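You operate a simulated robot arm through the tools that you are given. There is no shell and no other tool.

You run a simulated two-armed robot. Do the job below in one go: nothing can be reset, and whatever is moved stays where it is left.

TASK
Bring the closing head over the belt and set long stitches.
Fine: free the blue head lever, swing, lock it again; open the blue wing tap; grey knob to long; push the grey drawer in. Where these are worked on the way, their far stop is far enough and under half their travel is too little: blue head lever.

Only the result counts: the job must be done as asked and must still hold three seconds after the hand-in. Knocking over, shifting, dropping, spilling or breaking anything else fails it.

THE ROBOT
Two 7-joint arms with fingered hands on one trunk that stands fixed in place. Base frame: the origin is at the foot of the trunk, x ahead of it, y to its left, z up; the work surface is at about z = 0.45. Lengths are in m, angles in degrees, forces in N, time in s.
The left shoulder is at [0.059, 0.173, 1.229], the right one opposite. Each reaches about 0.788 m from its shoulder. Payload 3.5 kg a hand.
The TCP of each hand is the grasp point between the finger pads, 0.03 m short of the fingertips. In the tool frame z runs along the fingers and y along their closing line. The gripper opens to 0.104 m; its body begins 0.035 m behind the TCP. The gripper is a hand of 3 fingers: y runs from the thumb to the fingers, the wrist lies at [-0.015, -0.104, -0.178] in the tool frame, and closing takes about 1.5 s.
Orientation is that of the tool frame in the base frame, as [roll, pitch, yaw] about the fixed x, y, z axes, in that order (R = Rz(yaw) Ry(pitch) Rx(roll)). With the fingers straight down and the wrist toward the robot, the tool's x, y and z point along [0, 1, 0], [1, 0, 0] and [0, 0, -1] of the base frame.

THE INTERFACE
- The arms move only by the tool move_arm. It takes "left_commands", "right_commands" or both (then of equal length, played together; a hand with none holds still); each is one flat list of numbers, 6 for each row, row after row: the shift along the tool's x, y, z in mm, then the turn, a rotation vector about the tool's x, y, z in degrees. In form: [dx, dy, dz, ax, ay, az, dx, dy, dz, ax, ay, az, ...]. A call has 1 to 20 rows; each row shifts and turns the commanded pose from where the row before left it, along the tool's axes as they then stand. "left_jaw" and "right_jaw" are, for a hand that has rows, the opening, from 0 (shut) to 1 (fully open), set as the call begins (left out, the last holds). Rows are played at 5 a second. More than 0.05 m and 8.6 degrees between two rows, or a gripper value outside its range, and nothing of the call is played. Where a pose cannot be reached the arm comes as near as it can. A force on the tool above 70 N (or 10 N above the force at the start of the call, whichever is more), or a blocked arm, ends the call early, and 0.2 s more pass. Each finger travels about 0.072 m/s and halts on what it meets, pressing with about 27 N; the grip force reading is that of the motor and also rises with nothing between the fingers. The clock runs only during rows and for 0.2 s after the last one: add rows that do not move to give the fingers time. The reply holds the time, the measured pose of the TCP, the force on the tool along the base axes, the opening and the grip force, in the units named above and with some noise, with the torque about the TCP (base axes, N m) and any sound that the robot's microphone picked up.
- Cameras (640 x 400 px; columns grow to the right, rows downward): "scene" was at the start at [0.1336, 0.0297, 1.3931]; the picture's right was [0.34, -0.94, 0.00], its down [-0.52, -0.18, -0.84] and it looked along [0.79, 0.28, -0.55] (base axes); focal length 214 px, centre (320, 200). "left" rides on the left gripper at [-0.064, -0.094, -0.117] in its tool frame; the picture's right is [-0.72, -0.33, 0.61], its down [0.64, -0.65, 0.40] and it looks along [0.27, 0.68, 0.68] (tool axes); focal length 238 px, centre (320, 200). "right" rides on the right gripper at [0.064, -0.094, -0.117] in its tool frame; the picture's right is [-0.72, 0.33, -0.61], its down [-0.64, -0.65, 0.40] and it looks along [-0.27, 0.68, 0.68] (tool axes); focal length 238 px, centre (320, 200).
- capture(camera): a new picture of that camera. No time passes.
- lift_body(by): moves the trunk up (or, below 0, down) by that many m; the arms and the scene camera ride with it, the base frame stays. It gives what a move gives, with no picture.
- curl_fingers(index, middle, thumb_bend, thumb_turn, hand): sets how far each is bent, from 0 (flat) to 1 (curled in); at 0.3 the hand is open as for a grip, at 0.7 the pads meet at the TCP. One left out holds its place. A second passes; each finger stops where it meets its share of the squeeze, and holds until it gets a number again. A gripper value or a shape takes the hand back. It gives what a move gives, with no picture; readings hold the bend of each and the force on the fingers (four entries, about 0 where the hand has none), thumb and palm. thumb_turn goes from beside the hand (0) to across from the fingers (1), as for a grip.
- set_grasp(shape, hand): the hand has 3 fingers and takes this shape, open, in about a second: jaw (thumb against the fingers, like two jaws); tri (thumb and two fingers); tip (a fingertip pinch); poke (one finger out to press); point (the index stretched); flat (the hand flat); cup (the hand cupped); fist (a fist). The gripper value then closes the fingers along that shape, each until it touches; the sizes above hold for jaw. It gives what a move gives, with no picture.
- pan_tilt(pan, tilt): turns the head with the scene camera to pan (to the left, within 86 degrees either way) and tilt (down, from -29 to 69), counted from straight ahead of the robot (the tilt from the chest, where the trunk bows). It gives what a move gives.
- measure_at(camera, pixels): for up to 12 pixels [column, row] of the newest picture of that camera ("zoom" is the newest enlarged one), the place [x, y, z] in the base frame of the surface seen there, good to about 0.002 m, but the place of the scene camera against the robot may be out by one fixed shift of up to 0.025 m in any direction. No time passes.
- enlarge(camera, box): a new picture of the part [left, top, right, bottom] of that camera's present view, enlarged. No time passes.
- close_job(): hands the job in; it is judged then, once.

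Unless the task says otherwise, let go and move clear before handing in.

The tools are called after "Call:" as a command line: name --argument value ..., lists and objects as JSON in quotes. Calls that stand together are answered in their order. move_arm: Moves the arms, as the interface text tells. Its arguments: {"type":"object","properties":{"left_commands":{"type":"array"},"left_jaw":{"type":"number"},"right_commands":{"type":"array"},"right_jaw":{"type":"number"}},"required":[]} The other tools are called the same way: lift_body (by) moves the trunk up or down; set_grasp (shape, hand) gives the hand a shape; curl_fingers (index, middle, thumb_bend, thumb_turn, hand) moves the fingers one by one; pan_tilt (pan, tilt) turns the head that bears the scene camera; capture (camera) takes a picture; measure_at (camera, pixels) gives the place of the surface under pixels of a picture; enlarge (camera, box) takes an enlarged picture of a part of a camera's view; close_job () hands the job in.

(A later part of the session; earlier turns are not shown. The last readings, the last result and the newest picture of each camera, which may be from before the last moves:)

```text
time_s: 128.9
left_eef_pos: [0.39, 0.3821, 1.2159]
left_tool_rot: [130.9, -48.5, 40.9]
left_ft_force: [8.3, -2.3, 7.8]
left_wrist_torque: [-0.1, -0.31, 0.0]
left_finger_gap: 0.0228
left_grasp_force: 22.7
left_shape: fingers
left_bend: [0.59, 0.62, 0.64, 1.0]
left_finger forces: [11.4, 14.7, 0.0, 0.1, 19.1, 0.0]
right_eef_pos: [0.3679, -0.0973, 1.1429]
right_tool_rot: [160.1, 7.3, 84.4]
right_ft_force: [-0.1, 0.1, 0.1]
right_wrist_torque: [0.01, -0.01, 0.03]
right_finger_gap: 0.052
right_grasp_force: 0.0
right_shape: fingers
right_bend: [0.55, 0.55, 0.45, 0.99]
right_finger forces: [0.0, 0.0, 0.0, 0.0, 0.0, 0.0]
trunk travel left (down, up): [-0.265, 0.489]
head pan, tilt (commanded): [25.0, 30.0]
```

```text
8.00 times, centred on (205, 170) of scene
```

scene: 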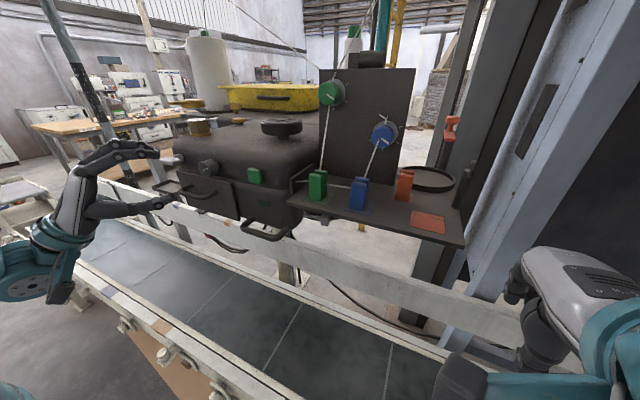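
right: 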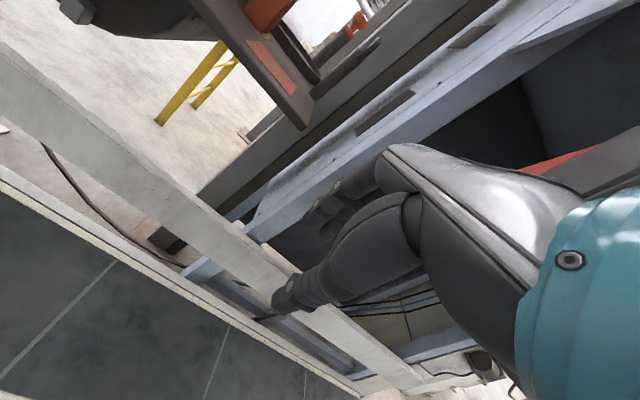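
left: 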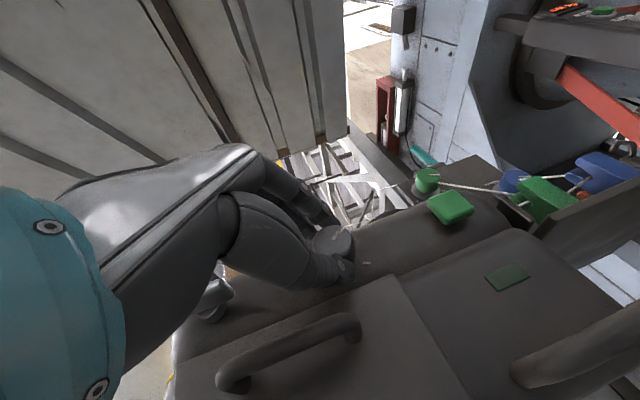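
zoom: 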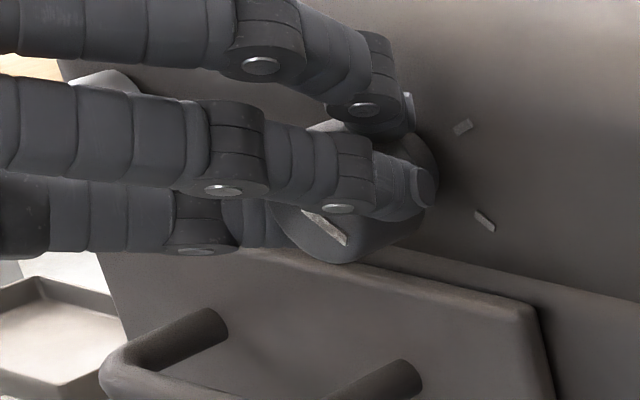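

The pointer is close to the tick's direction (about −24° against −30°). One more small step.

Call:
move_arm --left_commands '[-0.1, 1.2, 0, 3.75, 0, 6.5]'

Call:
enlarge --camera "scene" --box '[180, 150, 235, 190]'

```text
time_s: 129.3
left_eef_pos: [0.3893, 0.3798, 1.2161]
left_tool_rot: [140.5, -53.3, 33.2]
left_ft_force: [10.1, -3.8, 12.5]
left_wrist_torque: [-0.3, -0.51, -0.1]
left_finger_gap: 0.0228
left_grasp_force: 23.6
left_shape: fingers
left_bend: [0.58, 0.62, 0.65, 1.0]
left_finger forces: [11.1, 17.8, 0.0, 0.0, 17.9, 0.1]
right_eef_pos: [0.3681, -0.0982, 1.1429]
right_tool_rot: [160.1, 7.2, 84.5]
right_ft_force: [-0.7, 0.8, 0.3]
right_wrist_torque: [0.03, 0.0, 0.02]
right_finger_gap: 0.0521
right_grasp_force: 0.0
right_shape: fingers
right_bend: [0.55, 0.55, 0.45, 0.99]
right_finger forces: [0.0, 0.0, 0.0, 0.0, 0.0, 0.0]
trunk travel left (down, up): [-0.265, 0.489]
head pan, tilt (commanded): [25.0, 30.0]
```

```text
10.00 times, centred on (208, 170) of scene
```

zoom: 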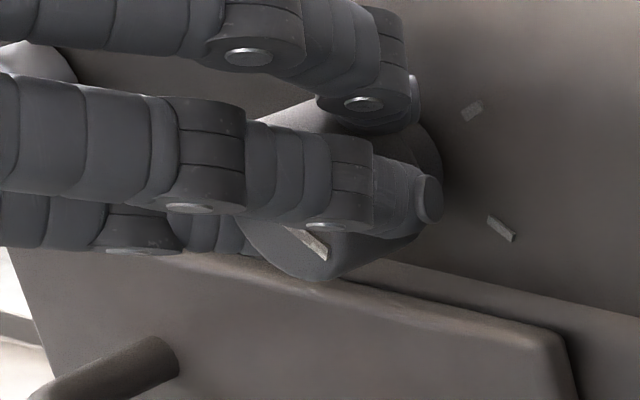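

The torque about the knob axis rose to 0.3 N·m, so the end stop at the last tick is reached. I open the fingers and back straight off to check the pointer.

Call:
curl_fingers --hand "left" --index 0.48 --middle 0.48 --thumb_bend 0.52 --thumb_turn 1

Call:
move_arm --left_commands '[0, 0, -15, 0, 0, 0, 0, 0, -20, 0, 0, 0, 0, 0, -20, 0, 0, 0, 0, 0, -20, 0, 0, 0]'

Call:
enlarge --camera "scene" --box '[180, 145, 235, 185]'

Call:
capture --camera "scene"

```text
time_s: 130.3
left_eef_pos: [0.3887, 0.3817, 1.2152]
left_tool_rot: [140.5, -53.2, 33.4]
left_ft_force: [0.3, 0.2, -0.3]
left_wrist_torque: [0.01, 0.03, 0.01]
left_finger_gap: 0.0511
left_grasp_force: 0.1
left_shape: fingers
left_bend: [0.48, 0.48, 0.52, 1.0]
left_finger forces: [0.0, 0.0, 0.1, 0.0, 0.0, 0.1]
right_eef_pos: [0.3668, -0.0964, 1.1429]
right_tool_rot: [160.2, 7.4, 84.4]
right_ft_force: [-0.3, -0.1, 0.7]
right_wrist_torque: [0.0, 0.04, -0.01]
right_finger_gap: 0.0521
right_grasp_force: 0.0
right_shape: fingers
right_bend: [0.55, 0.55, 0.45, 0.99]
right_finger forces: [0.0, 0.1, 0.0, 0.0, 0.0, 0.0]
trunk travel left (down, up): [-0.265, 0.489]
head pan, tilt (commanded): [25.0, 30.0]
```

```text
time_s: 131.3
left_eef_pos: [0.3251, 0.3966, 1.2498]
left_tool_rot: [140.3, -53.1, 33.4]
left_ft_force: [0.3, 0.3, 0.3]
left_wrist_torque: [0.0, -0.01, 0.01]
left_finger_gap: 0.0511
left_grasp_force: 0.1
left_shape: fingers
left_bend: [0.48, 0.48, 0.52, 1.0]
left_finger forces: [0.0, 0.0, 0.1, 0.1, 0.1, 0.0]
right_eef_pos: [0.3687, -0.097, 1.1446]
right_tool_rot: [160.0, 7.3, 84.5]
right_ft_force: [-0.9, -0.1, -0.1]
right_wrist_torque: [0.03, -0.02, 0.01]
right_finger_gap: 0.0519
right_grasp_force: 0.2
right_shape: fingers
right_bend: [0.55, 0.55, 0.45, 0.99]
right_finger forces: [0.0, 0.1, 0.1, 0.1, 0.0, 0.1]
trunk travel left (down, up): [-0.265, 0.489]
head pan, tilt (commanded): [25.0, 30.0]
```

```text
10.00 times, centred on (208, 165) of scene
```

zoom: 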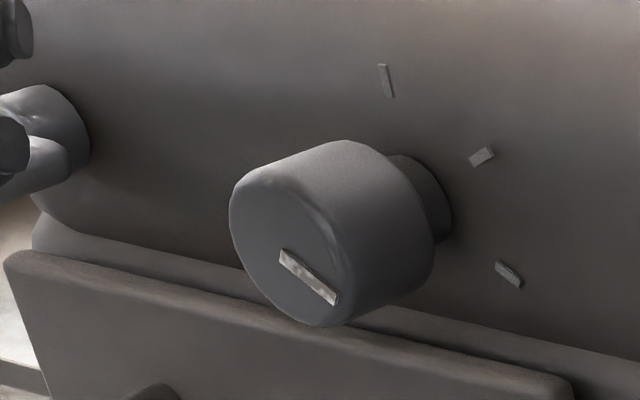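

```text
taken
```

scene: 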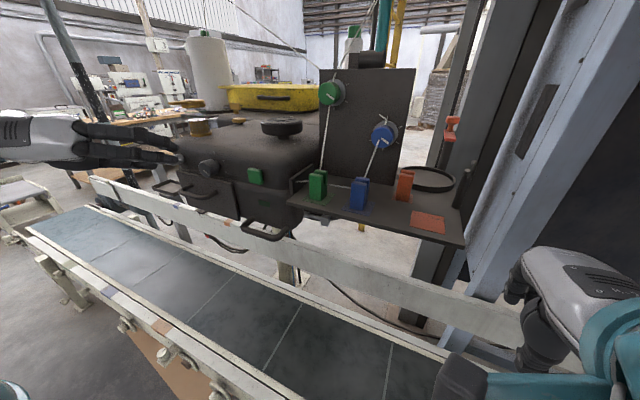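

The pointer now lies parallel to and aims at the lowest tick, so the knob is at the clockwise end. Next is the blue wing tap under the head; I first unroll the left hand and bring it to a safe place before lowering the trunk for a view.

Call:
move_arm --left_commands '[0, 0, -8, -3.75, 0, -6.5, 0, 0, -8, -3.75, 0, -6.5, 0, 0, 0, -3.75, 0, -6.5, 0, 0, 0, -3.75, 0, -6.5, 0, 0, 0, -3.75, 0, -6.5, 0, 0, 0, -3.75, 0, -6.5, 0, 0, 0, -3.75, 0, -6.5, 0, 0, 0, -3.75, 0, -6.5, 0, 0, 0, -3.75, 0, -6.5, 30, -15, 0, 0, 0, 0, 30, -15, 0, 0, 0, 0, 30, -15, -10, 0, 0, 0, 30, -15, -10, 0, 0, 0]'

Call:
capture --camera "left"

```text
time_s: 134.1
left_eef_pos: [0.352, 0.5163, 1.1945]
left_tool_rot: [90.0, 0.0, 59.9]
left_ft_force: [-0.6, 0.1, 1.0]
left_wrist_torque: [0.01, 0.0, -0.04]
left_finger_gap: 0.0512
left_grasp_force: 0.1
left_shape: fingers
left_bend: [0.48, 0.48, 0.52, 1.0]
left_finger forces: [0.0, 0.1, 0.0, 0.0, 0.0, 0.0]
right_eef_pos: [0.3683, -0.0955, 1.1441]
right_tool_rot: [160.2, 7.3, 84.5]
right_ft_force: [0.6, 0.9, -0.3]
right_wrist_torque: [0.0, -0.01, -0.01]
right_finger_gap: 0.0517
right_grasp_force: 0.2
right_shape: fingers
right_bend: [0.55, 0.55, 0.45, 0.99]
right_finger forces: [0.1, 0.0, 0.0, 0.0, 0.0, 0.1]
trunk travel left (down, up): [-0.265, 0.489]
head pan, tilt (commanded): [25.0, 30.0]
```

```text
taken
```

left: 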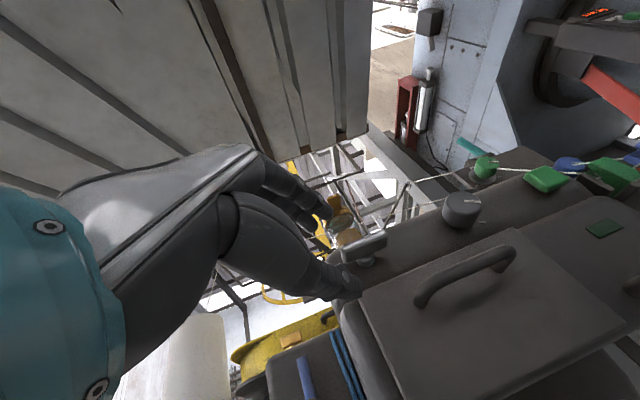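

The left hand is rather close to the grey wing, so I draw it straight back and left, then turn it to face forward.

Call:
move_arm --left_commands '[2.8, 0, -28.5, 0, 0, 0, 2.8, 0, -28.5, 0, 0, 0, 2.8, 0, -28.5, 0, 0, 0, 0, 0, 0, 0, 7.5, 0, 0, 0, 0, 0, 7.5, 0, 0, 0, 0, 0, 7.5, 0, 0, 0, 0, 0, 7.5, 0]'

Call:
lift_body --by -0.2

Call:
pan_tilt --pan 25 --tilt 10

Call:
capture --camera "scene"

```text
time_s: 135.7
left_eef_pos: [0.2843, 0.5638, 1.1979]
left_tool_rot: [90.1, 0.1, 90.1]
left_ft_force: [0.7, -0.5, 0.9]
left_wrist_torque: [0.01, -0.03, -0.02]
left_finger_gap: 0.0515
left_grasp_force: 0.0
left_shape: fingers
left_bend: [0.48, 0.48, 0.52, 1.0]
left_finger forces: [0.0, 0.0, 0.0, 0.1, 0.0, 0.2]
right_eef_pos: [0.3669, -0.0962, 1.143]
right_tool_rot: [160.2, 7.3, 84.5]
right_ft_force: [1.0, -0.6, 0.1]
right_wrist_torque: [0.01, 0.01, 0.04]
right_finger_gap: 0.0515
right_grasp_force: 0.0
right_shape: fingers
right_bend: [0.55, 0.55, 0.45, 0.99]
right_finger forces: [0.0, 0.0, 0.0, 0.0, 0.0, 0.1]
trunk travel left (down, up): [-0.265, 0.489]
head pan, tilt (commanded): [25.0, 30.0]
```

```text
time_s: 137.9
left_eef_pos: [0.283, 0.564, 0.9977]
left_tool_rot: [89.9, 0.1, 89.8]
left_ft_force: [-1.1, 0.3, 0.1]
left_wrist_torque: [0.0, 0.03, 0.02]
left_finger_gap: 0.0516
left_grasp_force: 0.0
left_shape: fingers
left_bend: [0.48, 0.48, 0.52, 1.0]
left_finger forces: [0.0, 0.0, 0.0, 0.1, 0.0, 0.1]
right_eef_pos: [0.4332, -0.0968, 0.8765]
right_tool_rot: [173.2, 8.4, 86.3]
right_ft_force: [0.2, 0.3, -0.7]
right_wrist_torque: [-0.01, 0.0, 0.0]
right_finger_gap: 0.0518
right_grasp_force: 0.0
right_shape: fingers
right_bend: [0.55, 0.55, 0.45, 0.99]
right_finger forces: [0.0, 0.1, 0.0, 0.1, 0.1, 0.1]
trunk travel left (down, up): [-0.065, 0.689]
head pan, tilt (commanded): [25.0, 30.0]
```

```text
time_s: 138.7
left_eef_pos: [0.2835, 0.5633, 0.9964]
left_tool_rot: [90.0, 0.1, 89.9]
left_ft_force: [-0.2, -1.0, 0.0]
left_wrist_torque: [0.02, -0.03, 0.01]
left_finger_gap: 0.0512
left_grasp_force: 0.1
left_shape: fingers
left_bend: [0.48, 0.48, 0.52, 1.0]
left_finger forces: [0.0, 0.0, 0.0, 0.1, 0.0, 0.0]
right_eef_pos: [0.4338, -0.0961, 0.8742]
right_tool_rot: [173.3, 8.4, 86.2]
right_ft_force: [0.1, 0.6, 0.0]
right_wrist_torque: [0.01, 0.01, -0.03]
right_finger_gap: 0.0517
right_grasp_force: 0.1
right_shape: fingers
right_bend: [0.55, 0.55, 0.45, 0.99]
right_finger forces: [0.1, 0.0, 0.0, 0.0, 0.1, 0.0]
trunk travel left (down, up): [-0.065, 0.689]
head pan, tilt (commanded): [25.0, 10.0]
```

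```text
taken
```

scene: 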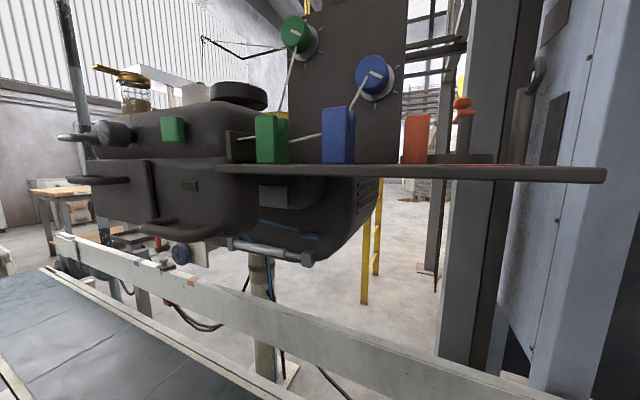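

The right arm was deflected during the lowering (its hand is now at x=0.433, z=0.876 with changed tilt). I look to the right to see what it met.

Call:
pan_tilt --pan -35 --tilt 30

Call:
capture --camera "scene"

Call:
capture --camera "right"

Call:
pan_tilt --pan -80 --tilt 45

Call:
capture --camera "scene"

```text
time_s: 140.0
left_eef_pos: [0.2839, 0.5638, 0.996]
left_tool_rot: [90.0, 0.1, 89.8]
left_ft_force: [-0.8, 0.4, -0.3]
left_wrist_torque: [0.01, -0.01, 0.0]
left_finger_gap: 0.0512
left_grasp_force: 0.0
left_shape: fingers
left_bend: [0.48, 0.48, 0.52, 1.0]
left_finger forces: [0.0, 0.0, 0.1, 0.1, 0.1, 0.1]
right_eef_pos: [0.4337, -0.0959, 0.8747]
right_tool_rot: [173.3, 8.4, 86.2]
right_ft_force: [0.1, -0.2, 0.5]
right_wrist_torque: [0.0, 0.0, 0.03]
right_finger_gap: 0.0519
right_grasp_force: 0.0
right_shape: fingers
right_bend: [0.55, 0.55, 0.45, 0.99]
right_finger forces: [0.0, 0.0, 0.1, 0.1, 0.0, 0.2]
trunk travel left (down, up): [-0.065, 0.689]
head pan, tilt (commanded): [-35.0, 30.0]
```

```text
taken
```

scene: 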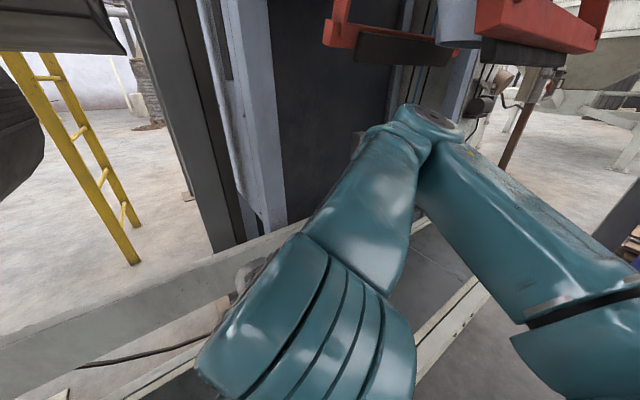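

```text
taken
```

right: 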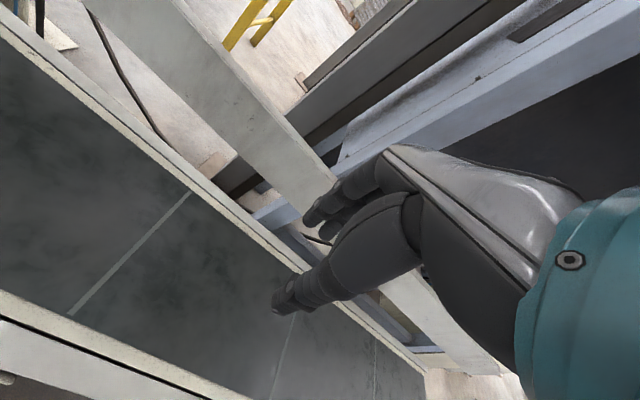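

```text
time_s: 141.1
left_eef_pos: [0.2843, 0.5641, 0.9959]
left_tool_rot: [90.0, 0.0, 90.0]
left_ft_force: [-0.2, 0.0, 0.6]
left_wrist_torque: [0.0, -0.01, 0.03]
left_finger_gap: 0.051
left_grasp_force: 0.0
left_shape: fingers
left_bend: [0.48, 0.48, 0.52, 1.0]
left_finger forces: [0.0, 0.0, 0.1, 0.0, 0.0, 0.0]
right_eef_pos: [0.4346, -0.0965, 0.8761]
right_tool_rot: [173.2, 8.4, 86.3]
right_ft_force: [0.0, 0.4, 0.0]
right_wrist_torque: [-0.03, -0.01, -0.03]
right_finger_gap: 0.052
right_grasp_force: 0.0
right_shape: fingers
right_bend: [0.55, 0.55, 0.45, 0.99]
right_finger forces: [0.1, 0.0, 0.0, 0.0, 0.0, 0.0]
trunk travel left (down, up): [-0.065, 0.689]
head pan, tilt (commanded): [-80.0, 45.0]
```

```text
taken
```

scene: 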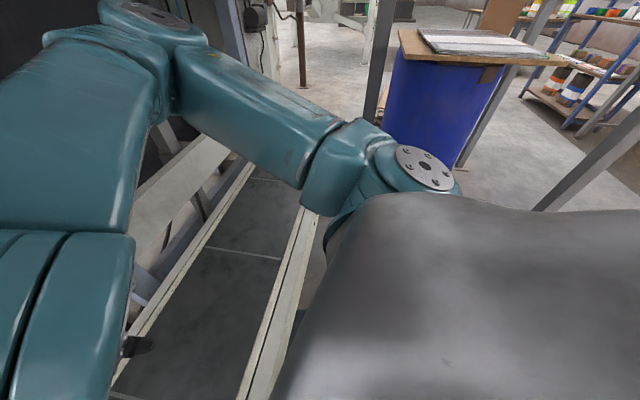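

I check whether anything there was displaced: I measure the red lever by the control box, the shelf and the handle again.

Call:
pan_tilt --pan -25 --tilt 5

Call:
capture --camera "scene"

Call:
pan_tilt --pan 25 --tilt 10

Call:
capture --camera "scene"

Call:
measure_at --camera "scene" --pixels '[[173, 130], [190, 185], [110, 190], [145, 190], [190, 232], [270, 140], [337, 135], [415, 140], [590, 175], [230, 165], [290, 245], [310, 240]]'

```text
time_s: 142.4
left_eef_pos: [0.2834, 0.5632, 0.9968]
left_tool_rot: [90.1, 0.1, 89.9]
left_ft_force: [-0.6, -0.6, 0.3]
left_wrist_torque: [-0.03, 0.0, 0.05]
left_finger_gap: 0.0513
left_grasp_force: 0.0
left_shape: fingers
left_bend: [0.48, 0.48, 0.52, 1.0]
left_finger forces: [0.1, 0.0, 0.1, 0.0, 0.0, 0.0]
right_eef_pos: [0.4339, -0.0956, 0.8754]
right_tool_rot: [173.2, 8.5, 86.2]
right_ft_force: [0.0, 0.3, 1.2]
right_wrist_torque: [0.01, 0.0, 0.0]
right_finger_gap: 0.0519
right_grasp_force: 0.1
right_shape: fingers
right_bend: [0.55, 0.55, 0.45, 0.99]
right_finger forces: [0.0, 0.1, 0.0, 0.1, 0.0, 0.0]
trunk travel left (down, up): [-0.065, 0.689]
head pan, tilt (commanded): [-25.0, 5.0]
```

```text
taken
```

scene: 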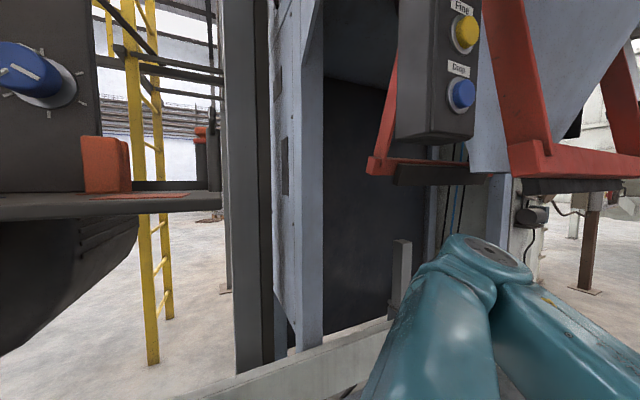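

```text
time_s: 143.5
left_eef_pos: [0.2834, 0.5639, 0.9975]
left_tool_rot: [90.0, 0.0, 89.9]
left_ft_force: [0.9, 0.7, -0.4]
left_wrist_torque: [0.04, -0.04, 0.03]
left_finger_gap: 0.0513
left_grasp_force: 0.0
left_shape: fingers
left_bend: [0.48, 0.48, 0.52, 1.0]
left_finger forces: [0.0, 0.0, 0.1, 0.0, 0.0, 0.0]
right_eef_pos: [0.4346, -0.0959, 0.8747]
right_tool_rot: [173.2, 8.4, 86.2]
right_ft_force: [-0.1, 0.3, -0.3]
right_wrist_torque: [-0.01, -0.01, 0.0]
right_finger_gap: 0.0518
right_grasp_force: 0.0
right_shape: fingers
right_bend: [0.55, 0.55, 0.45, 0.99]
right_finger forces: [0.0, 0.1, 0.1, 0.0, 0.0, 0.0]
trunk travel left (down, up): [-0.065, 0.689]
head pan, tilt (commanded): [25.0, 10.0]
```

```text
taken
```

scene: 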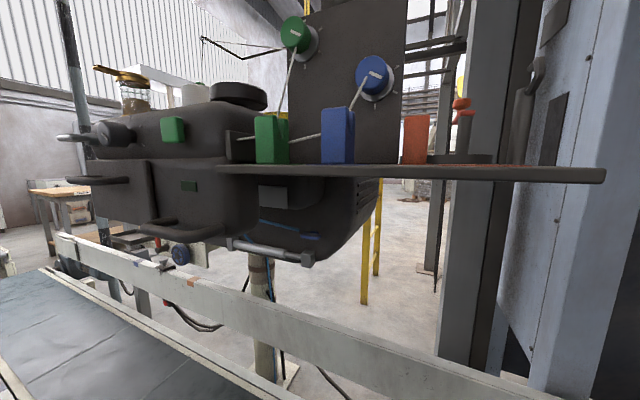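

```text
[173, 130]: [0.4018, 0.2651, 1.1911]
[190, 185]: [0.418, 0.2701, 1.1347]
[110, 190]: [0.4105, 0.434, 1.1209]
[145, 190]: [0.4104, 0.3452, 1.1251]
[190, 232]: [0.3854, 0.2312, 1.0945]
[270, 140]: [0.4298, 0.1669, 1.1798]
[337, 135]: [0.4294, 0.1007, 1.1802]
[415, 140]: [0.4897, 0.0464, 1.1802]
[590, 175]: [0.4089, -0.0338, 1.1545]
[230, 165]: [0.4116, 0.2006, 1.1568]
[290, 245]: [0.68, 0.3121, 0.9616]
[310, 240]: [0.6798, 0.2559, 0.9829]
```

The head, panel and shelf read the same as before, so nothing was displaced. The blue wing tap is visible at about (310,237); I zoom in on it.

Call:
enlarge --camera "scene" --box '[230, 200, 370, 280]'

Call:
enlarge --camera "scene" --box '[280, 215, 340, 255]'

Call:
measure_at --camera "zoom" --pixels '[[270, 200], [330, 215], [380, 225], [300, 195], [240, 185], [200, 180], [350, 250], [400, 190]]'

```text
4.57 times, centred on (300, 240) of scene
```

zoom: 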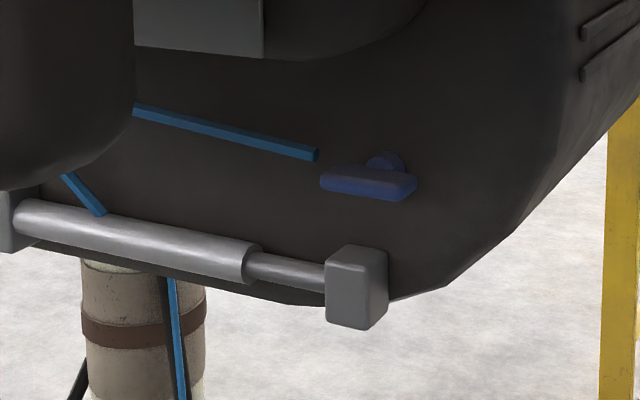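

```text
10.00 times, centred on (310, 235) of scene
```

zoom: 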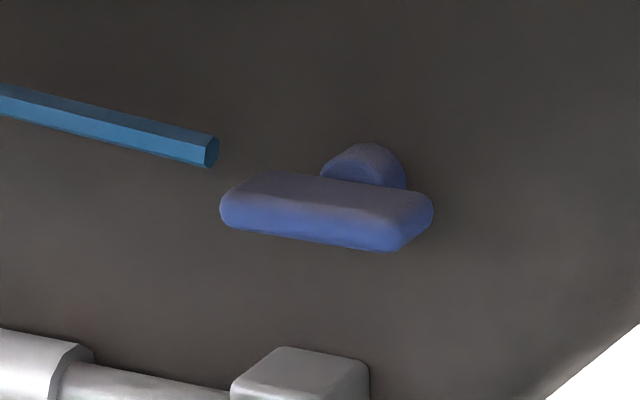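

```text
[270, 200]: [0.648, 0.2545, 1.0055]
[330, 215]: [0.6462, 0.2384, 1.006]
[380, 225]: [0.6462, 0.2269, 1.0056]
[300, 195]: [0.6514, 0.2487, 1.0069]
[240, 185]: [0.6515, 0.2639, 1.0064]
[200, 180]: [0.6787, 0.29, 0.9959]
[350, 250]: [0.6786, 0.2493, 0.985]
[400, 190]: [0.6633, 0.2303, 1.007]
```

The wing is a horizontal blue bar about 48 mm long, centre near (0.660, 0.248, 1.016), with a grey cylinder bracket 6 cm below it. I narrow the left fingers and bring the left hand down and under the head from the left.

Call:
curl_fingers --hand "left" --index 0.56 --middle 0.56 --thumb_bend 0.6 --thumb_turn 1

Call:
move_arm --left_commands '[-7, -38, 8, 0, 0, 0, -7, -38, 8, 0, 0, 0, -20, 0, 40, 0, 0, 0, -20, 0, 40, 0, 0, 0, -20, 0, 40, 0, 0, 0, -20, 0, 40, 0, 0, 0, -20, 0, 40, 0, 0, 0]'

Call:
capture --camera "left"

Call:
capture --camera "scene"

```text
time_s: 144.5
left_eef_pos: [0.2826, 0.563, 0.9973]
left_tool_rot: [90.0, 0.1, 89.9]
left_ft_force: [0.4, -0.3, -0.4]
left_wrist_torque: [-0.04, 0.0, -0.01]
left_finger_gap: 0.0316
left_grasp_force: 0.0
left_shape: fingers
left_bend: [0.56, 0.56, 0.6, 1.0]
left_finger forces: [0.0, 0.0, 0.1, 0.0, 0.0, 0.0]
right_eef_pos: [0.4345, -0.0964, 0.8762]
right_tool_rot: [173.2, 8.4, 86.1]
right_ft_force: [-1.4, 0.3, -0.9]
right_wrist_torque: [0.01, 0.02, -0.01]
right_finger_gap: 0.0518
right_grasp_force: 0.0
right_shape: fingers
right_bend: [0.55, 0.55, 0.45, 0.99]
right_finger forces: [0.1, 0.0, 0.0, 0.1, 0.1, 0.1]
trunk travel left (down, up): [-0.065, 0.689]
head pan, tilt (commanded): [25.0, 10.0]
```

```text
time_s: 146.1
left_eef_pos: [0.5001, 0.4487, 0.9207]
left_tool_rot: [90.1, 0.0, 89.9]
left_ft_force: [0.1, 0.1, -0.9]
left_wrist_torque: [0.0, 0.02, 0.06]
left_finger_gap: 0.0318
left_grasp_force: 0.0
left_shape: fingers
left_bend: [0.56, 0.56, 0.6, 1.0]
left_finger forces: [0.1, 0.0, 0.0, 0.0, 0.0, 0.1]
right_eef_pos: [0.4339, -0.096, 0.8753]
right_tool_rot: [173.2, 8.4, 86.2]
right_ft_force: [0.0, 0.5, 0.3]
right_wrist_torque: [0.04, 0.01, 0.01]
right_finger_gap: 0.0514
right_grasp_force: 0.1
right_shape: fingers
right_bend: [0.55, 0.55, 0.45, 0.99]
right_finger forces: [0.0, 0.1, 0.0, 0.0, 0.0, 0.1]
trunk travel left (down, up): [-0.065, 0.689]
head pan, tilt (commanded): [25.0, 10.0]
```

```text
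taken
```

left: 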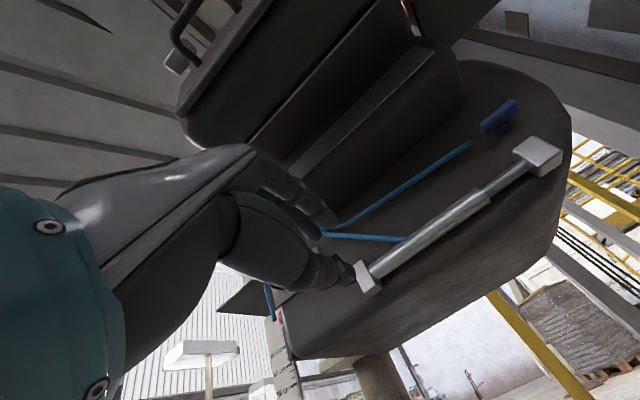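

```text
taken
```

scene: 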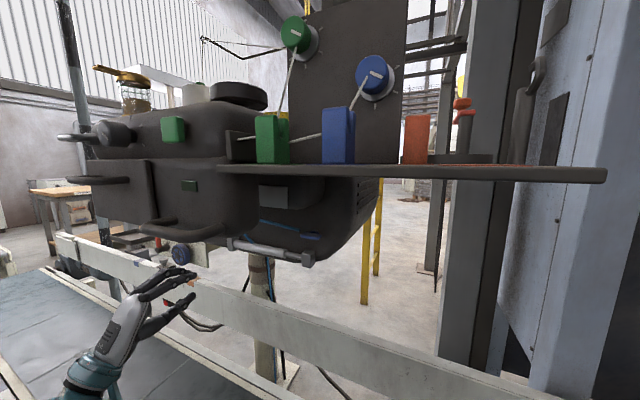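

The left camera shows the underside well: tap at (498,117), bracket at (537,155). I measure them and the underside of the front block.

Call:
enlarge --camera "left" --box '[420, 70, 580, 190]'

Call:
measure_at --camera "zoom" --pixels '[[290, 215], [335, 180], [312, 198], [270, 230], [300, 235], [330, 230], [460, 320], [430, 350], [540, 310], [200, 290], [380, 130], [100, 60]]'

Call:
measure_at --camera "left" --pixels '[[300, 60], [250, 130], [350, 120], [420, 90], [200, 110], [185, 130], [330, 30], [370, 80], [410, 150], [280, 100]]'

```text
3.33 times, centred on (500, 130) of left
```

zoom: 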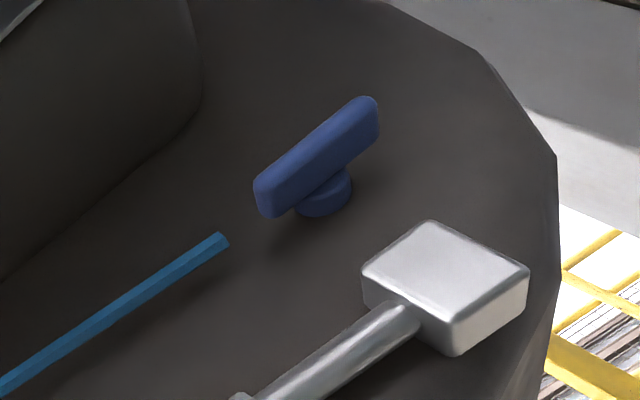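

```text
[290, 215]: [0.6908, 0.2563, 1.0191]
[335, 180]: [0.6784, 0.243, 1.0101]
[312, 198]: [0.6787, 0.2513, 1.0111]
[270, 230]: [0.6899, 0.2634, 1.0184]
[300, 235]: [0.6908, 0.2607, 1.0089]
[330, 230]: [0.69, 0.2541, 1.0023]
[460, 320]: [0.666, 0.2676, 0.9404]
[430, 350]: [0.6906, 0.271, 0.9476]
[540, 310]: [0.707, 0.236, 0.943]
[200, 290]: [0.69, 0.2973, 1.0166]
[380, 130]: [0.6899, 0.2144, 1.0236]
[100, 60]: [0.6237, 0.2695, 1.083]
```

```text
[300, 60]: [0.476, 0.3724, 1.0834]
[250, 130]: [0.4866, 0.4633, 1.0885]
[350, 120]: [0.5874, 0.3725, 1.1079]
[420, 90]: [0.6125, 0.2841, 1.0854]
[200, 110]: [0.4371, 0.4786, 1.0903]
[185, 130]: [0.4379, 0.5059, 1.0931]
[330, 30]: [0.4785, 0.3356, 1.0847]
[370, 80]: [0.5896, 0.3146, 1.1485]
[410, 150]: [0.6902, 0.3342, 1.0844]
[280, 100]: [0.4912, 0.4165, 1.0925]
```

Call:
enlarge --camera "left" --box '[420, 70, 580, 190]'

Call:
measure_at --camera "zoom" --pixels '[[275, 190], [295, 172], [318, 155], [345, 135], [368, 115], [325, 200], [340, 190], [262, 188], [280, 205], [430, 260], [400, 290], [510, 290]]'

```text
3.33 times, centred on (500, 130) of left
```

zoom: 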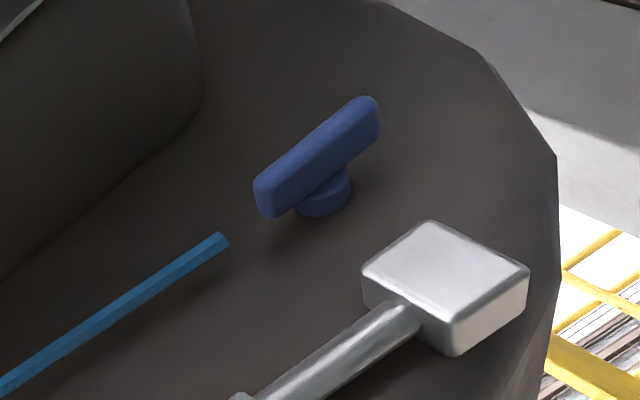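

```text
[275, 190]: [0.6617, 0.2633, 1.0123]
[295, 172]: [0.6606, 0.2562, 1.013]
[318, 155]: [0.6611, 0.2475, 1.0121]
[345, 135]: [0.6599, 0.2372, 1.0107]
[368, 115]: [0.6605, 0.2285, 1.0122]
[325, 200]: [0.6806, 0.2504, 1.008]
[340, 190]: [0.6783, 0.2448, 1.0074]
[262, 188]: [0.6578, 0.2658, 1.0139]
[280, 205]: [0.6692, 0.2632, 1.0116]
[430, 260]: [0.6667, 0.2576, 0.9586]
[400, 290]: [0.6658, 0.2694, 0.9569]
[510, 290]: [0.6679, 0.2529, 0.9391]
```

The wing bar spans y 0.226–0.266 at x≈0.66, z≈1.015; the ceiling under the front block is z≈1.083. I tilt the hand slightly upward and bring it below and in front of the tap.

Call:
move_arm --left_commands '[0, 0, 0, -5, 0, 0, 0, 0, 0, -5, 0, 0, -33.5, 3.2, 10.7, 0, 0, 0, -33.5, 3.2, 10.7, 0, 0, 0, -33.5, 3.2, 10.7, 0, 0, 0, -33.5, 3.2, 10.7, 0, 0, 0, -33.5, 3.2, 10.7, 0, 0, 0, -33.5, 3.2, 10.7, 0, 0, 0]'

Call:
capture --camera "left"

Call:
capture --camera "scene"

```text
time_s: 147.9
left_eef_pos: [0.5601, 0.2485, 0.9531]
left_tool_rot: [80.0, 0.1, 90.0]
left_ft_force: [-0.6, -0.2, 0.4]
left_wrist_torque: [-0.02, 0.0, -0.01]
left_finger_gap: 0.0316
left_grasp_force: 0.1
left_shape: fingers
left_bend: [0.56, 0.56, 0.6, 1.0]
left_finger forces: [0.0, 0.1, 0.0, 0.0, 0.0, 0.0]
right_eef_pos: [0.4326, -0.0963, 0.8757]
right_tool_rot: [173.2, 8.4, 86.2]
right_ft_force: [0.1, -0.9, 0.7]
right_wrist_torque: [0.0, -0.01, 0.03]
right_finger_gap: 0.0518
right_grasp_force: 0.0
right_shape: fingers
right_bend: [0.55, 0.55, 0.45, 0.99]
right_finger forces: [0.1, 0.0, 0.1, 0.0, 0.0, 0.1]
trunk travel left (down, up): [-0.065, 0.689]
head pan, tilt (commanded): [25.0, 10.0]
```

```text
taken
```

left: 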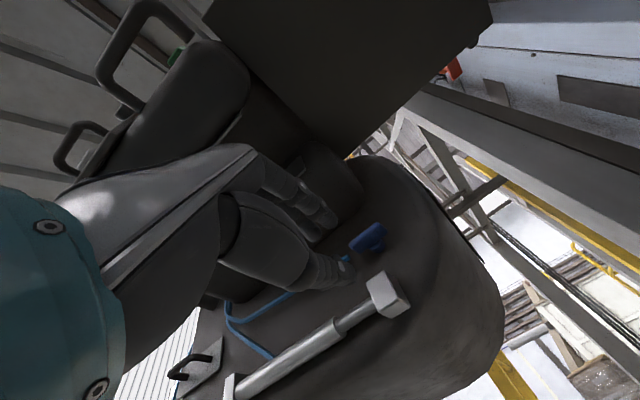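

```text
taken
```

scene: 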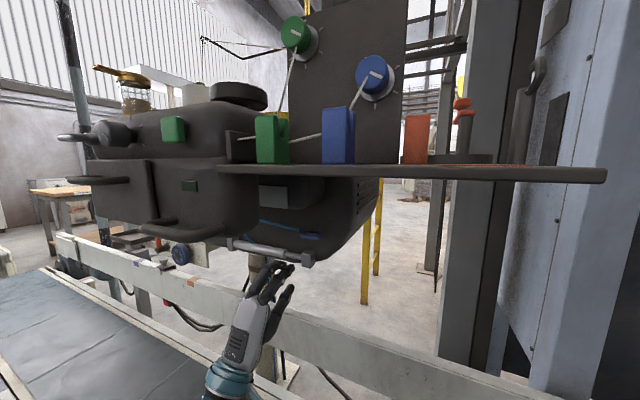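

The hand is below the tap (368,238 in view). I raise it to tap height, still short of the wing.

Call:
move_arm --left_commands '[0, 17, 12, 0, 0, 0, 0, 17, 12, 0, 0, 0, 0, 17, 12, 0, 0, 0]'

Call:
capture --camera "left"

Call:
enlarge --camera "left" --box '[240, 150, 460, 330]'

Call:
enlarge --camera "scene" --box '[210, 190, 350, 300]'

```text
time_s: 148.7
left_eef_pos: [0.5871, 0.2485, 1.0085]
left_tool_rot: [80.1, 0.1, 90.0]
left_ft_force: [-0.1, 0.8, 0.2]
left_wrist_torque: [-0.02, 0.0, -0.03]
left_finger_gap: 0.0316
left_grasp_force: 0.1
left_shape: fingers
left_bend: [0.56, 0.56, 0.6, 1.0]
left_finger forces: [0.0, 0.0, 0.0, 0.0, 0.1, 0.0]
right_eef_pos: [0.4342, -0.096, 0.875]
right_tool_rot: [173.2, 8.5, 86.1]
right_ft_force: [0.1, 0.5, -1.1]
right_wrist_torque: [-0.02, 0.03, 0.01]
right_finger_gap: 0.052
right_grasp_force: 0.1
right_shape: fingers
right_bend: [0.55, 0.55, 0.45, 0.99]
right_finger forces: [0.1, 0.0, 0.0, 0.1, 0.1, 0.1]
trunk travel left (down, up): [-0.065, 0.689]
head pan, tilt (commanded): [25.0, 10.0]
```

```text
taken
```

left: 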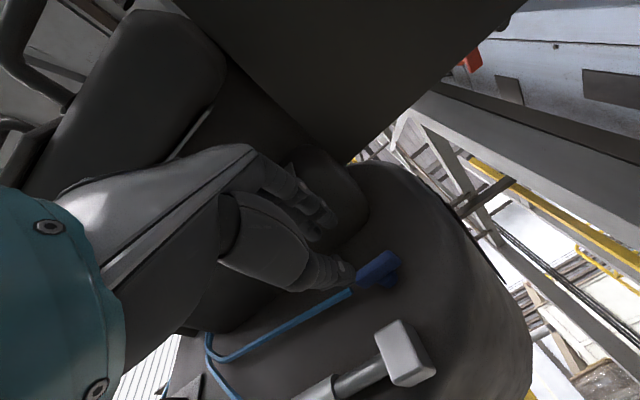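

```text
2.22 times, centred on (350, 240) of left
```

zoom: 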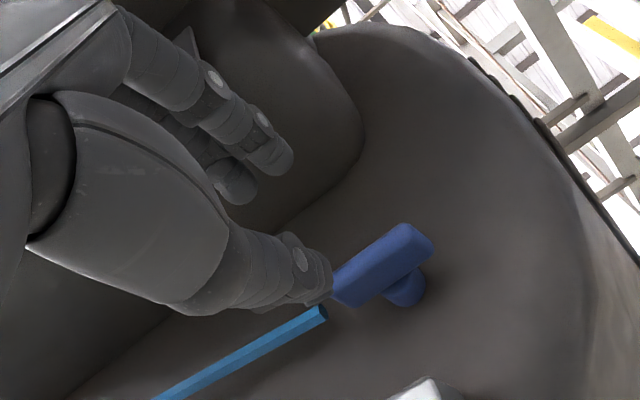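

```text
3.64 times, centred on (280, 245) of scene
```

zoom: 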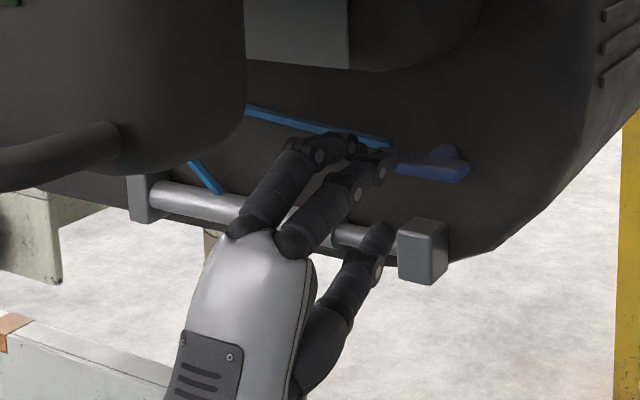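

The hand lines up with the wing the same way it did with the knob. I move forward around the wing and check again just before the end.

Call:
move_arm --left_commands '[0, -1.5, 15, 0, 0, 0, 0, -2.5, 15, 0, 0, 0, 0, -2.5, 13, 0, 0, 0]'

Call:
capture --camera "left"

Call:
enlarge --camera "left" --box '[240, 150, 460, 330]'

Call:
enlarge --camera "scene" --box '[240, 200, 340, 270]'

```text
time_s: 149.5
left_eef_pos: [0.6288, 0.2506, 1.0082]
left_tool_rot: [80.1, 0.0, 90.0]
left_ft_force: [-0.2, 0.8, 0.6]
left_wrist_torque: [0.01, 0.04, -0.02]
left_finger_gap: 0.0318
left_grasp_force: 0.0
left_shape: fingers
left_bend: [0.56, 0.56, 0.6, 1.0]
left_finger forces: [0.0, 0.0, 0.1, 0.0, 0.1, 0.1]
right_eef_pos: [0.4341, -0.0968, 0.8758]
right_tool_rot: [173.2, 8.5, 86.2]
right_ft_force: [0.3, 0.3, -0.2]
right_wrist_torque: [0.01, -0.05, 0.0]
right_finger_gap: 0.0516
right_grasp_force: 0.1
right_shape: fingers
right_bend: [0.55, 0.55, 0.45, 0.99]
right_finger forces: [0.1, 0.0, 0.0, 0.0, 0.0, 0.1]
trunk travel left (down, up): [-0.065, 0.689]
head pan, tilt (commanded): [25.0, 10.0]
```

```text
taken
```

left: 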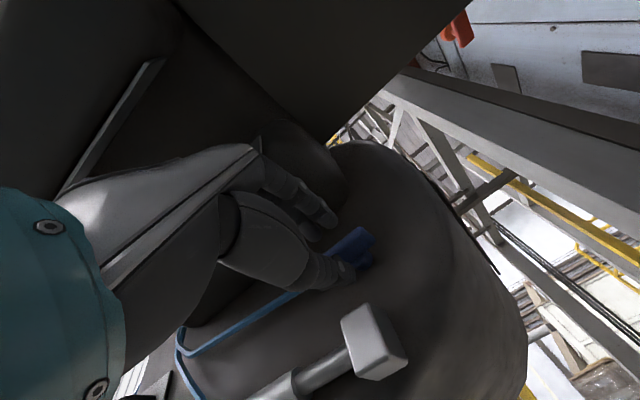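

```text
2.22 times, centred on (350, 240) of left
```

zoom: 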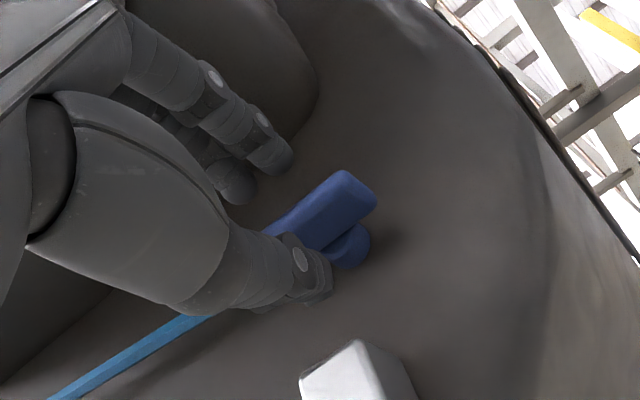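

```text
5.71 times, centred on (290, 235) of scene
```

zoom: 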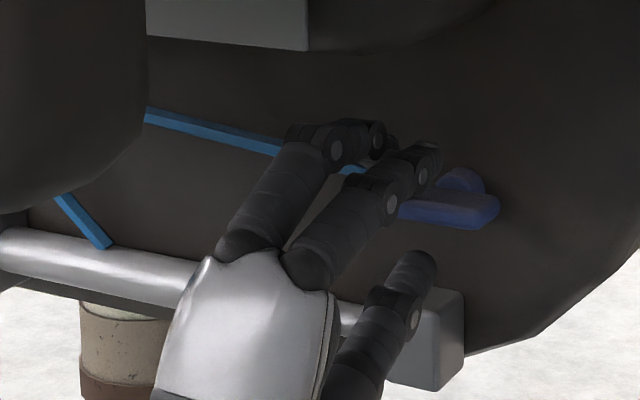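

The wing is between the fingers above and the thumb below. I advance 14 mm and close on it.

Call:
move_arm --left_commands '[-2, 0, 7, 0, 0, 0, 0, 0, 7, 0, 0, 0]'

Call:
curl_fingers --hand "left" --index 0.78 --middle 0.78 --thumb_bend 0.85 --thumb_turn 1

Call:
capture --camera "left"

Call:
enlarge --camera "left" --box '[240, 150, 460, 330]'

Call:
enlarge --camera "scene" --box '[240, 200, 340, 270]'

```text
time_s: 150.1
left_eef_pos: [0.6435, 0.2459, 1.0102]
left_tool_rot: [80.0, 0.1, 90.0]
left_ft_force: [0.6, 0.1, 0.7]
left_wrist_torque: [-0.01, 0.01, 0.02]
left_finger_gap: 0.0316
left_grasp_force: 0.0
left_shape: fingers
left_bend: [0.56, 0.56, 0.6, 1.0]
left_finger forces: [0.0, 0.0, 0.1, 0.1, 0.1, 0.1]
right_eef_pos: [0.4333, -0.0968, 0.875]
right_tool_rot: [173.3, 8.5, 86.1]
right_ft_force: [-0.1, 0.1, 0.5]
right_wrist_torque: [-0.01, -0.02, 0.0]
right_finger_gap: 0.0518
right_grasp_force: 0.1
right_shape: fingers
right_bend: [0.55, 0.55, 0.45, 0.99]
right_finger forces: [0.1, 0.0, 0.0, 0.0, 0.0, 0.1]
trunk travel left (down, up): [-0.065, 0.689]
head pan, tilt (commanded): [25.0, 10.0]
```

```text
time_s: 151.1
left_eef_pos: [0.6449, 0.2477, 1.0087]
left_tool_rot: [80.1, 0.1, 90.0]
left_ft_force: [13.2, 5.3, 1.5]
left_wrist_torque: [-0.02, 0.09, 0.09]
left_finger_gap: 0.0046
left_grasp_force: 20.6
left_shape: fingers
left_bend: [0.72, 0.72, 0.71, 1.0]
left_finger forces: [11.9, 9.7, 0.0, 0.0, 19.3, 0.1]
right_eef_pos: [0.4359, -0.0957, 0.875]
right_tool_rot: [173.4, 8.5, 86.3]
right_ft_force: [1.0, -0.6, 0.4]
right_wrist_torque: [0.0, -0.01, 0.01]
right_finger_gap: 0.0517
right_grasp_force: 0.2
right_shape: fingers
right_bend: [0.55, 0.55, 0.45, 0.99]
right_finger forces: [0.0, 0.1, 0.0, 0.0, 0.1, 0.0]
trunk travel left (down, up): [-0.065, 0.689]
head pan, tilt (commanded): [25.0, 10.0]
```

```text
taken
```

left: 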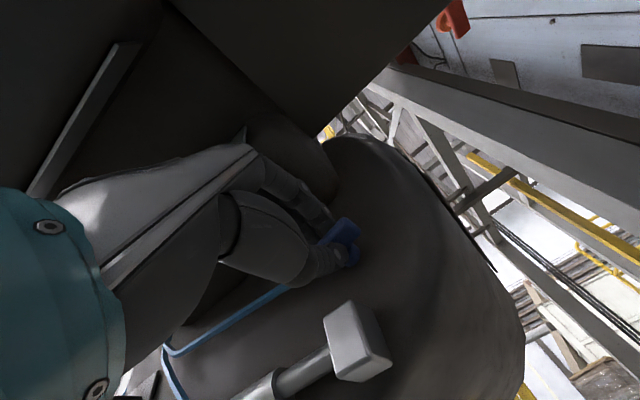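

```text
2.22 times, centred on (350, 240) of left
```

zoom: 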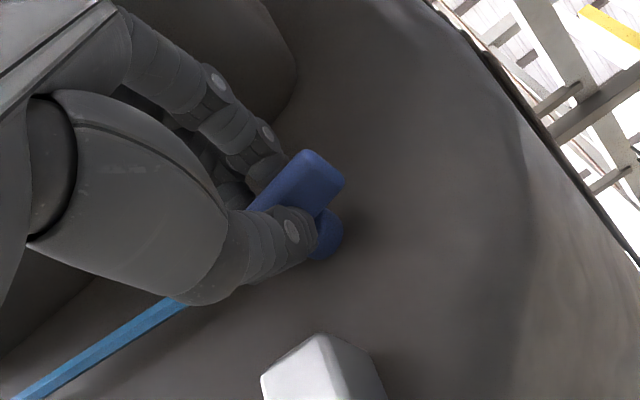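

```text
5.71 times, centred on (290, 235) of scene
```

zoom: 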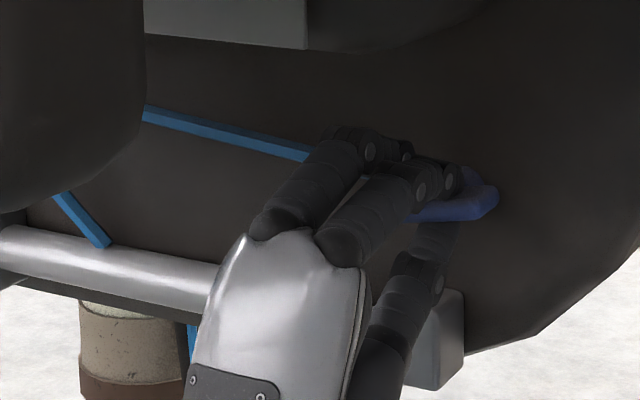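

The wing is gripped well (12+10 N against 19 N). I try turning it counter-clockwise (the usual opening direction) by 15° first and feel the torque.

Call:
move_arm --left_commands '[-0.8, 0, 0, 0, 1.3, -7.39, -0.8, 0, 0, 0, 1.3, -7.39]'

Call:
enlarge --camera "scene" --box '[260, 200, 340, 270]'

Call:
enlarge --camera "left" --box '[240, 150, 460, 330]'

```text
time_s: 151.7
left_eef_pos: [0.6443, 0.2461, 1.0093]
left_tool_rot: [80.1, 15.2, 90.0]
left_ft_force: [10.8, 6.1, -2.6]
left_wrist_torque: [-0.02, 0.13, 0.1]
left_finger_gap: 0.0047
left_grasp_force: 20.7
left_shape: fingers
left_bend: [0.72, 0.72, 0.71, 1.0]
left_finger forces: [11.0, 10.0, 0.1, 0.0, 20.3, 0.0]
right_eef_pos: [0.436, -0.0957, 0.8745]
right_tool_rot: [173.3, 8.3, 86.2]
right_ft_force: [0.3, -0.3, 1.0]
right_wrist_torque: [-0.03, 0.01, -0.02]
right_finger_gap: 0.0517
right_grasp_force: 0.1
right_shape: fingers
right_bend: [0.55, 0.55, 0.45, 0.99]
right_finger forces: [0.0, 0.0, 0.0, 0.0, 0.0, 0.0]
trunk travel left (down, up): [-0.065, 0.689]
head pan, tilt (commanded): [25.0, 10.0]
```

```text
5.71 times, centred on (300, 235) of scene
```

zoom: 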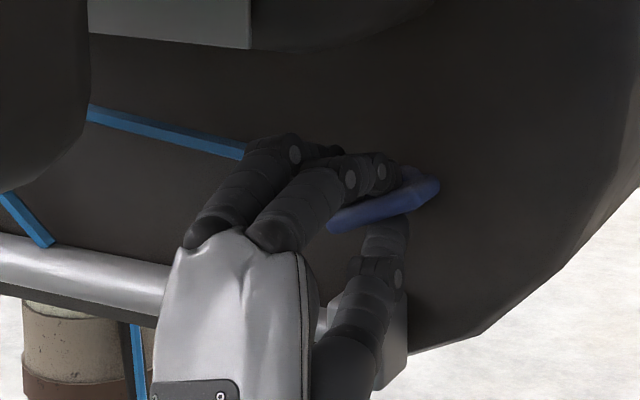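

```text
2.22 times, centred on (350, 240) of left
```

zoom: 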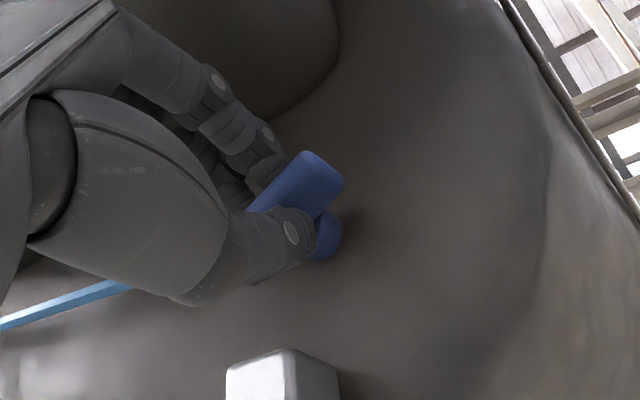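

The wing turns with the hand, without resistance, so counter-clockwise is its free direction. I continue.

Call:
move_arm --left_commands '[-0.8, 0, 0, 0, 1.3, -7.39, -0.8, 0, 0, 0, 1.3, -7.39, -0.8, 0, 0, 0, 1.3, -7.39]'

Call:
move_arm --left_commands '[-0.8, 0, 0, 0, 1.3, -7.39, -0.8, 0, 0, 0, 1.3, -7.39]'

Call:
capture --camera "scene"

Call:
enlarge --camera "left" --box '[240, 150, 460, 330]'

```text
time_s: 152.5
left_eef_pos: [0.6446, 0.2428, 1.0103]
left_tool_rot: [80.3, 37.7, 90.0]
left_ft_force: [7.9, 5.2, -7.1]
left_wrist_torque: [-0.01, 0.24, 0.01]
left_finger_gap: 0.0047
left_grasp_force: 21.0
left_shape: fingers
left_bend: [0.72, 0.72, 0.71, 1.0]
left_finger forces: [10.3, 9.7, 0.0, 0.1, 22.0, 0.1]
right_eef_pos: [0.4349, -0.095, 0.8747]
right_tool_rot: [173.4, 8.4, 86.2]
right_ft_force: [-0.1, 0.0, -0.4]
right_wrist_torque: [0.01, 0.01, 0.02]
right_finger_gap: 0.0518
right_grasp_force: 0.1
right_shape: fingers
right_bend: [0.55, 0.55, 0.45, 0.99]
right_finger forces: [0.0, 0.1, 0.0, 0.0, 0.0, 0.1]
trunk travel left (down, up): [-0.065, 0.689]
head pan, tilt (commanded): [25.0, 10.0]
```

```text
time_s: 153.1
left_eef_pos: [0.6452, 0.2412, 1.0112]
left_tool_rot: [80.4, 52.8, 90.2]
left_ft_force: [6.9, 3.7, -11.7]
left_wrist_torque: [-0.03, 0.25, -0.01]
left_finger_gap: 0.0045
left_grasp_force: 21.4
left_shape: fingers
left_bend: [0.72, 0.72, 0.71, 1.0]
left_finger forces: [10.1, 9.7, 0.0, 0.0, 22.3, 0.1]
right_eef_pos: [0.4346, -0.0951, 0.8751]
right_tool_rot: [173.3, 8.5, 86.2]
right_ft_force: [0.3, -1.1, -0.6]
right_wrist_torque: [-0.05, 0.02, -0.02]
right_finger_gap: 0.052
right_grasp_force: 0.1
right_shape: fingers
right_bend: [0.55, 0.55, 0.45, 0.99]
right_finger forces: [0.0, 0.0, 0.0, 0.0, 0.0, 0.0]
trunk travel left (down, up): [-0.065, 0.689]
head pan, tilt (commanded): [25.0, 10.0]
```

```text
taken
```

scene: 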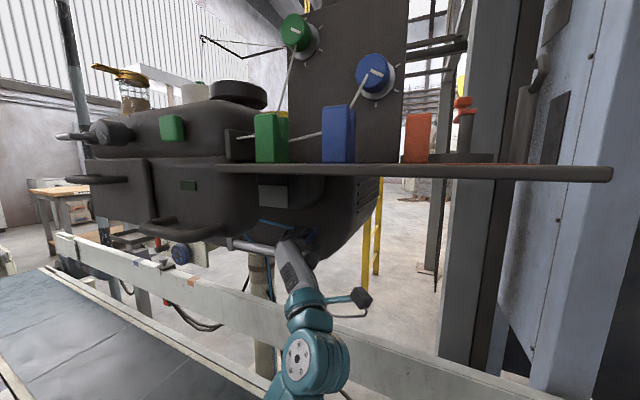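

```text
2.22 times, centred on (350, 240) of left
```

zoom: 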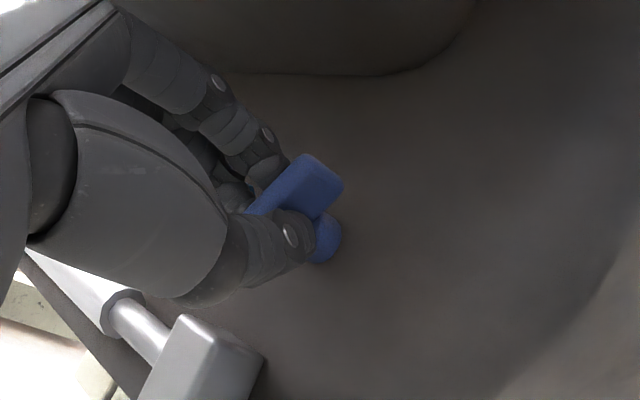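

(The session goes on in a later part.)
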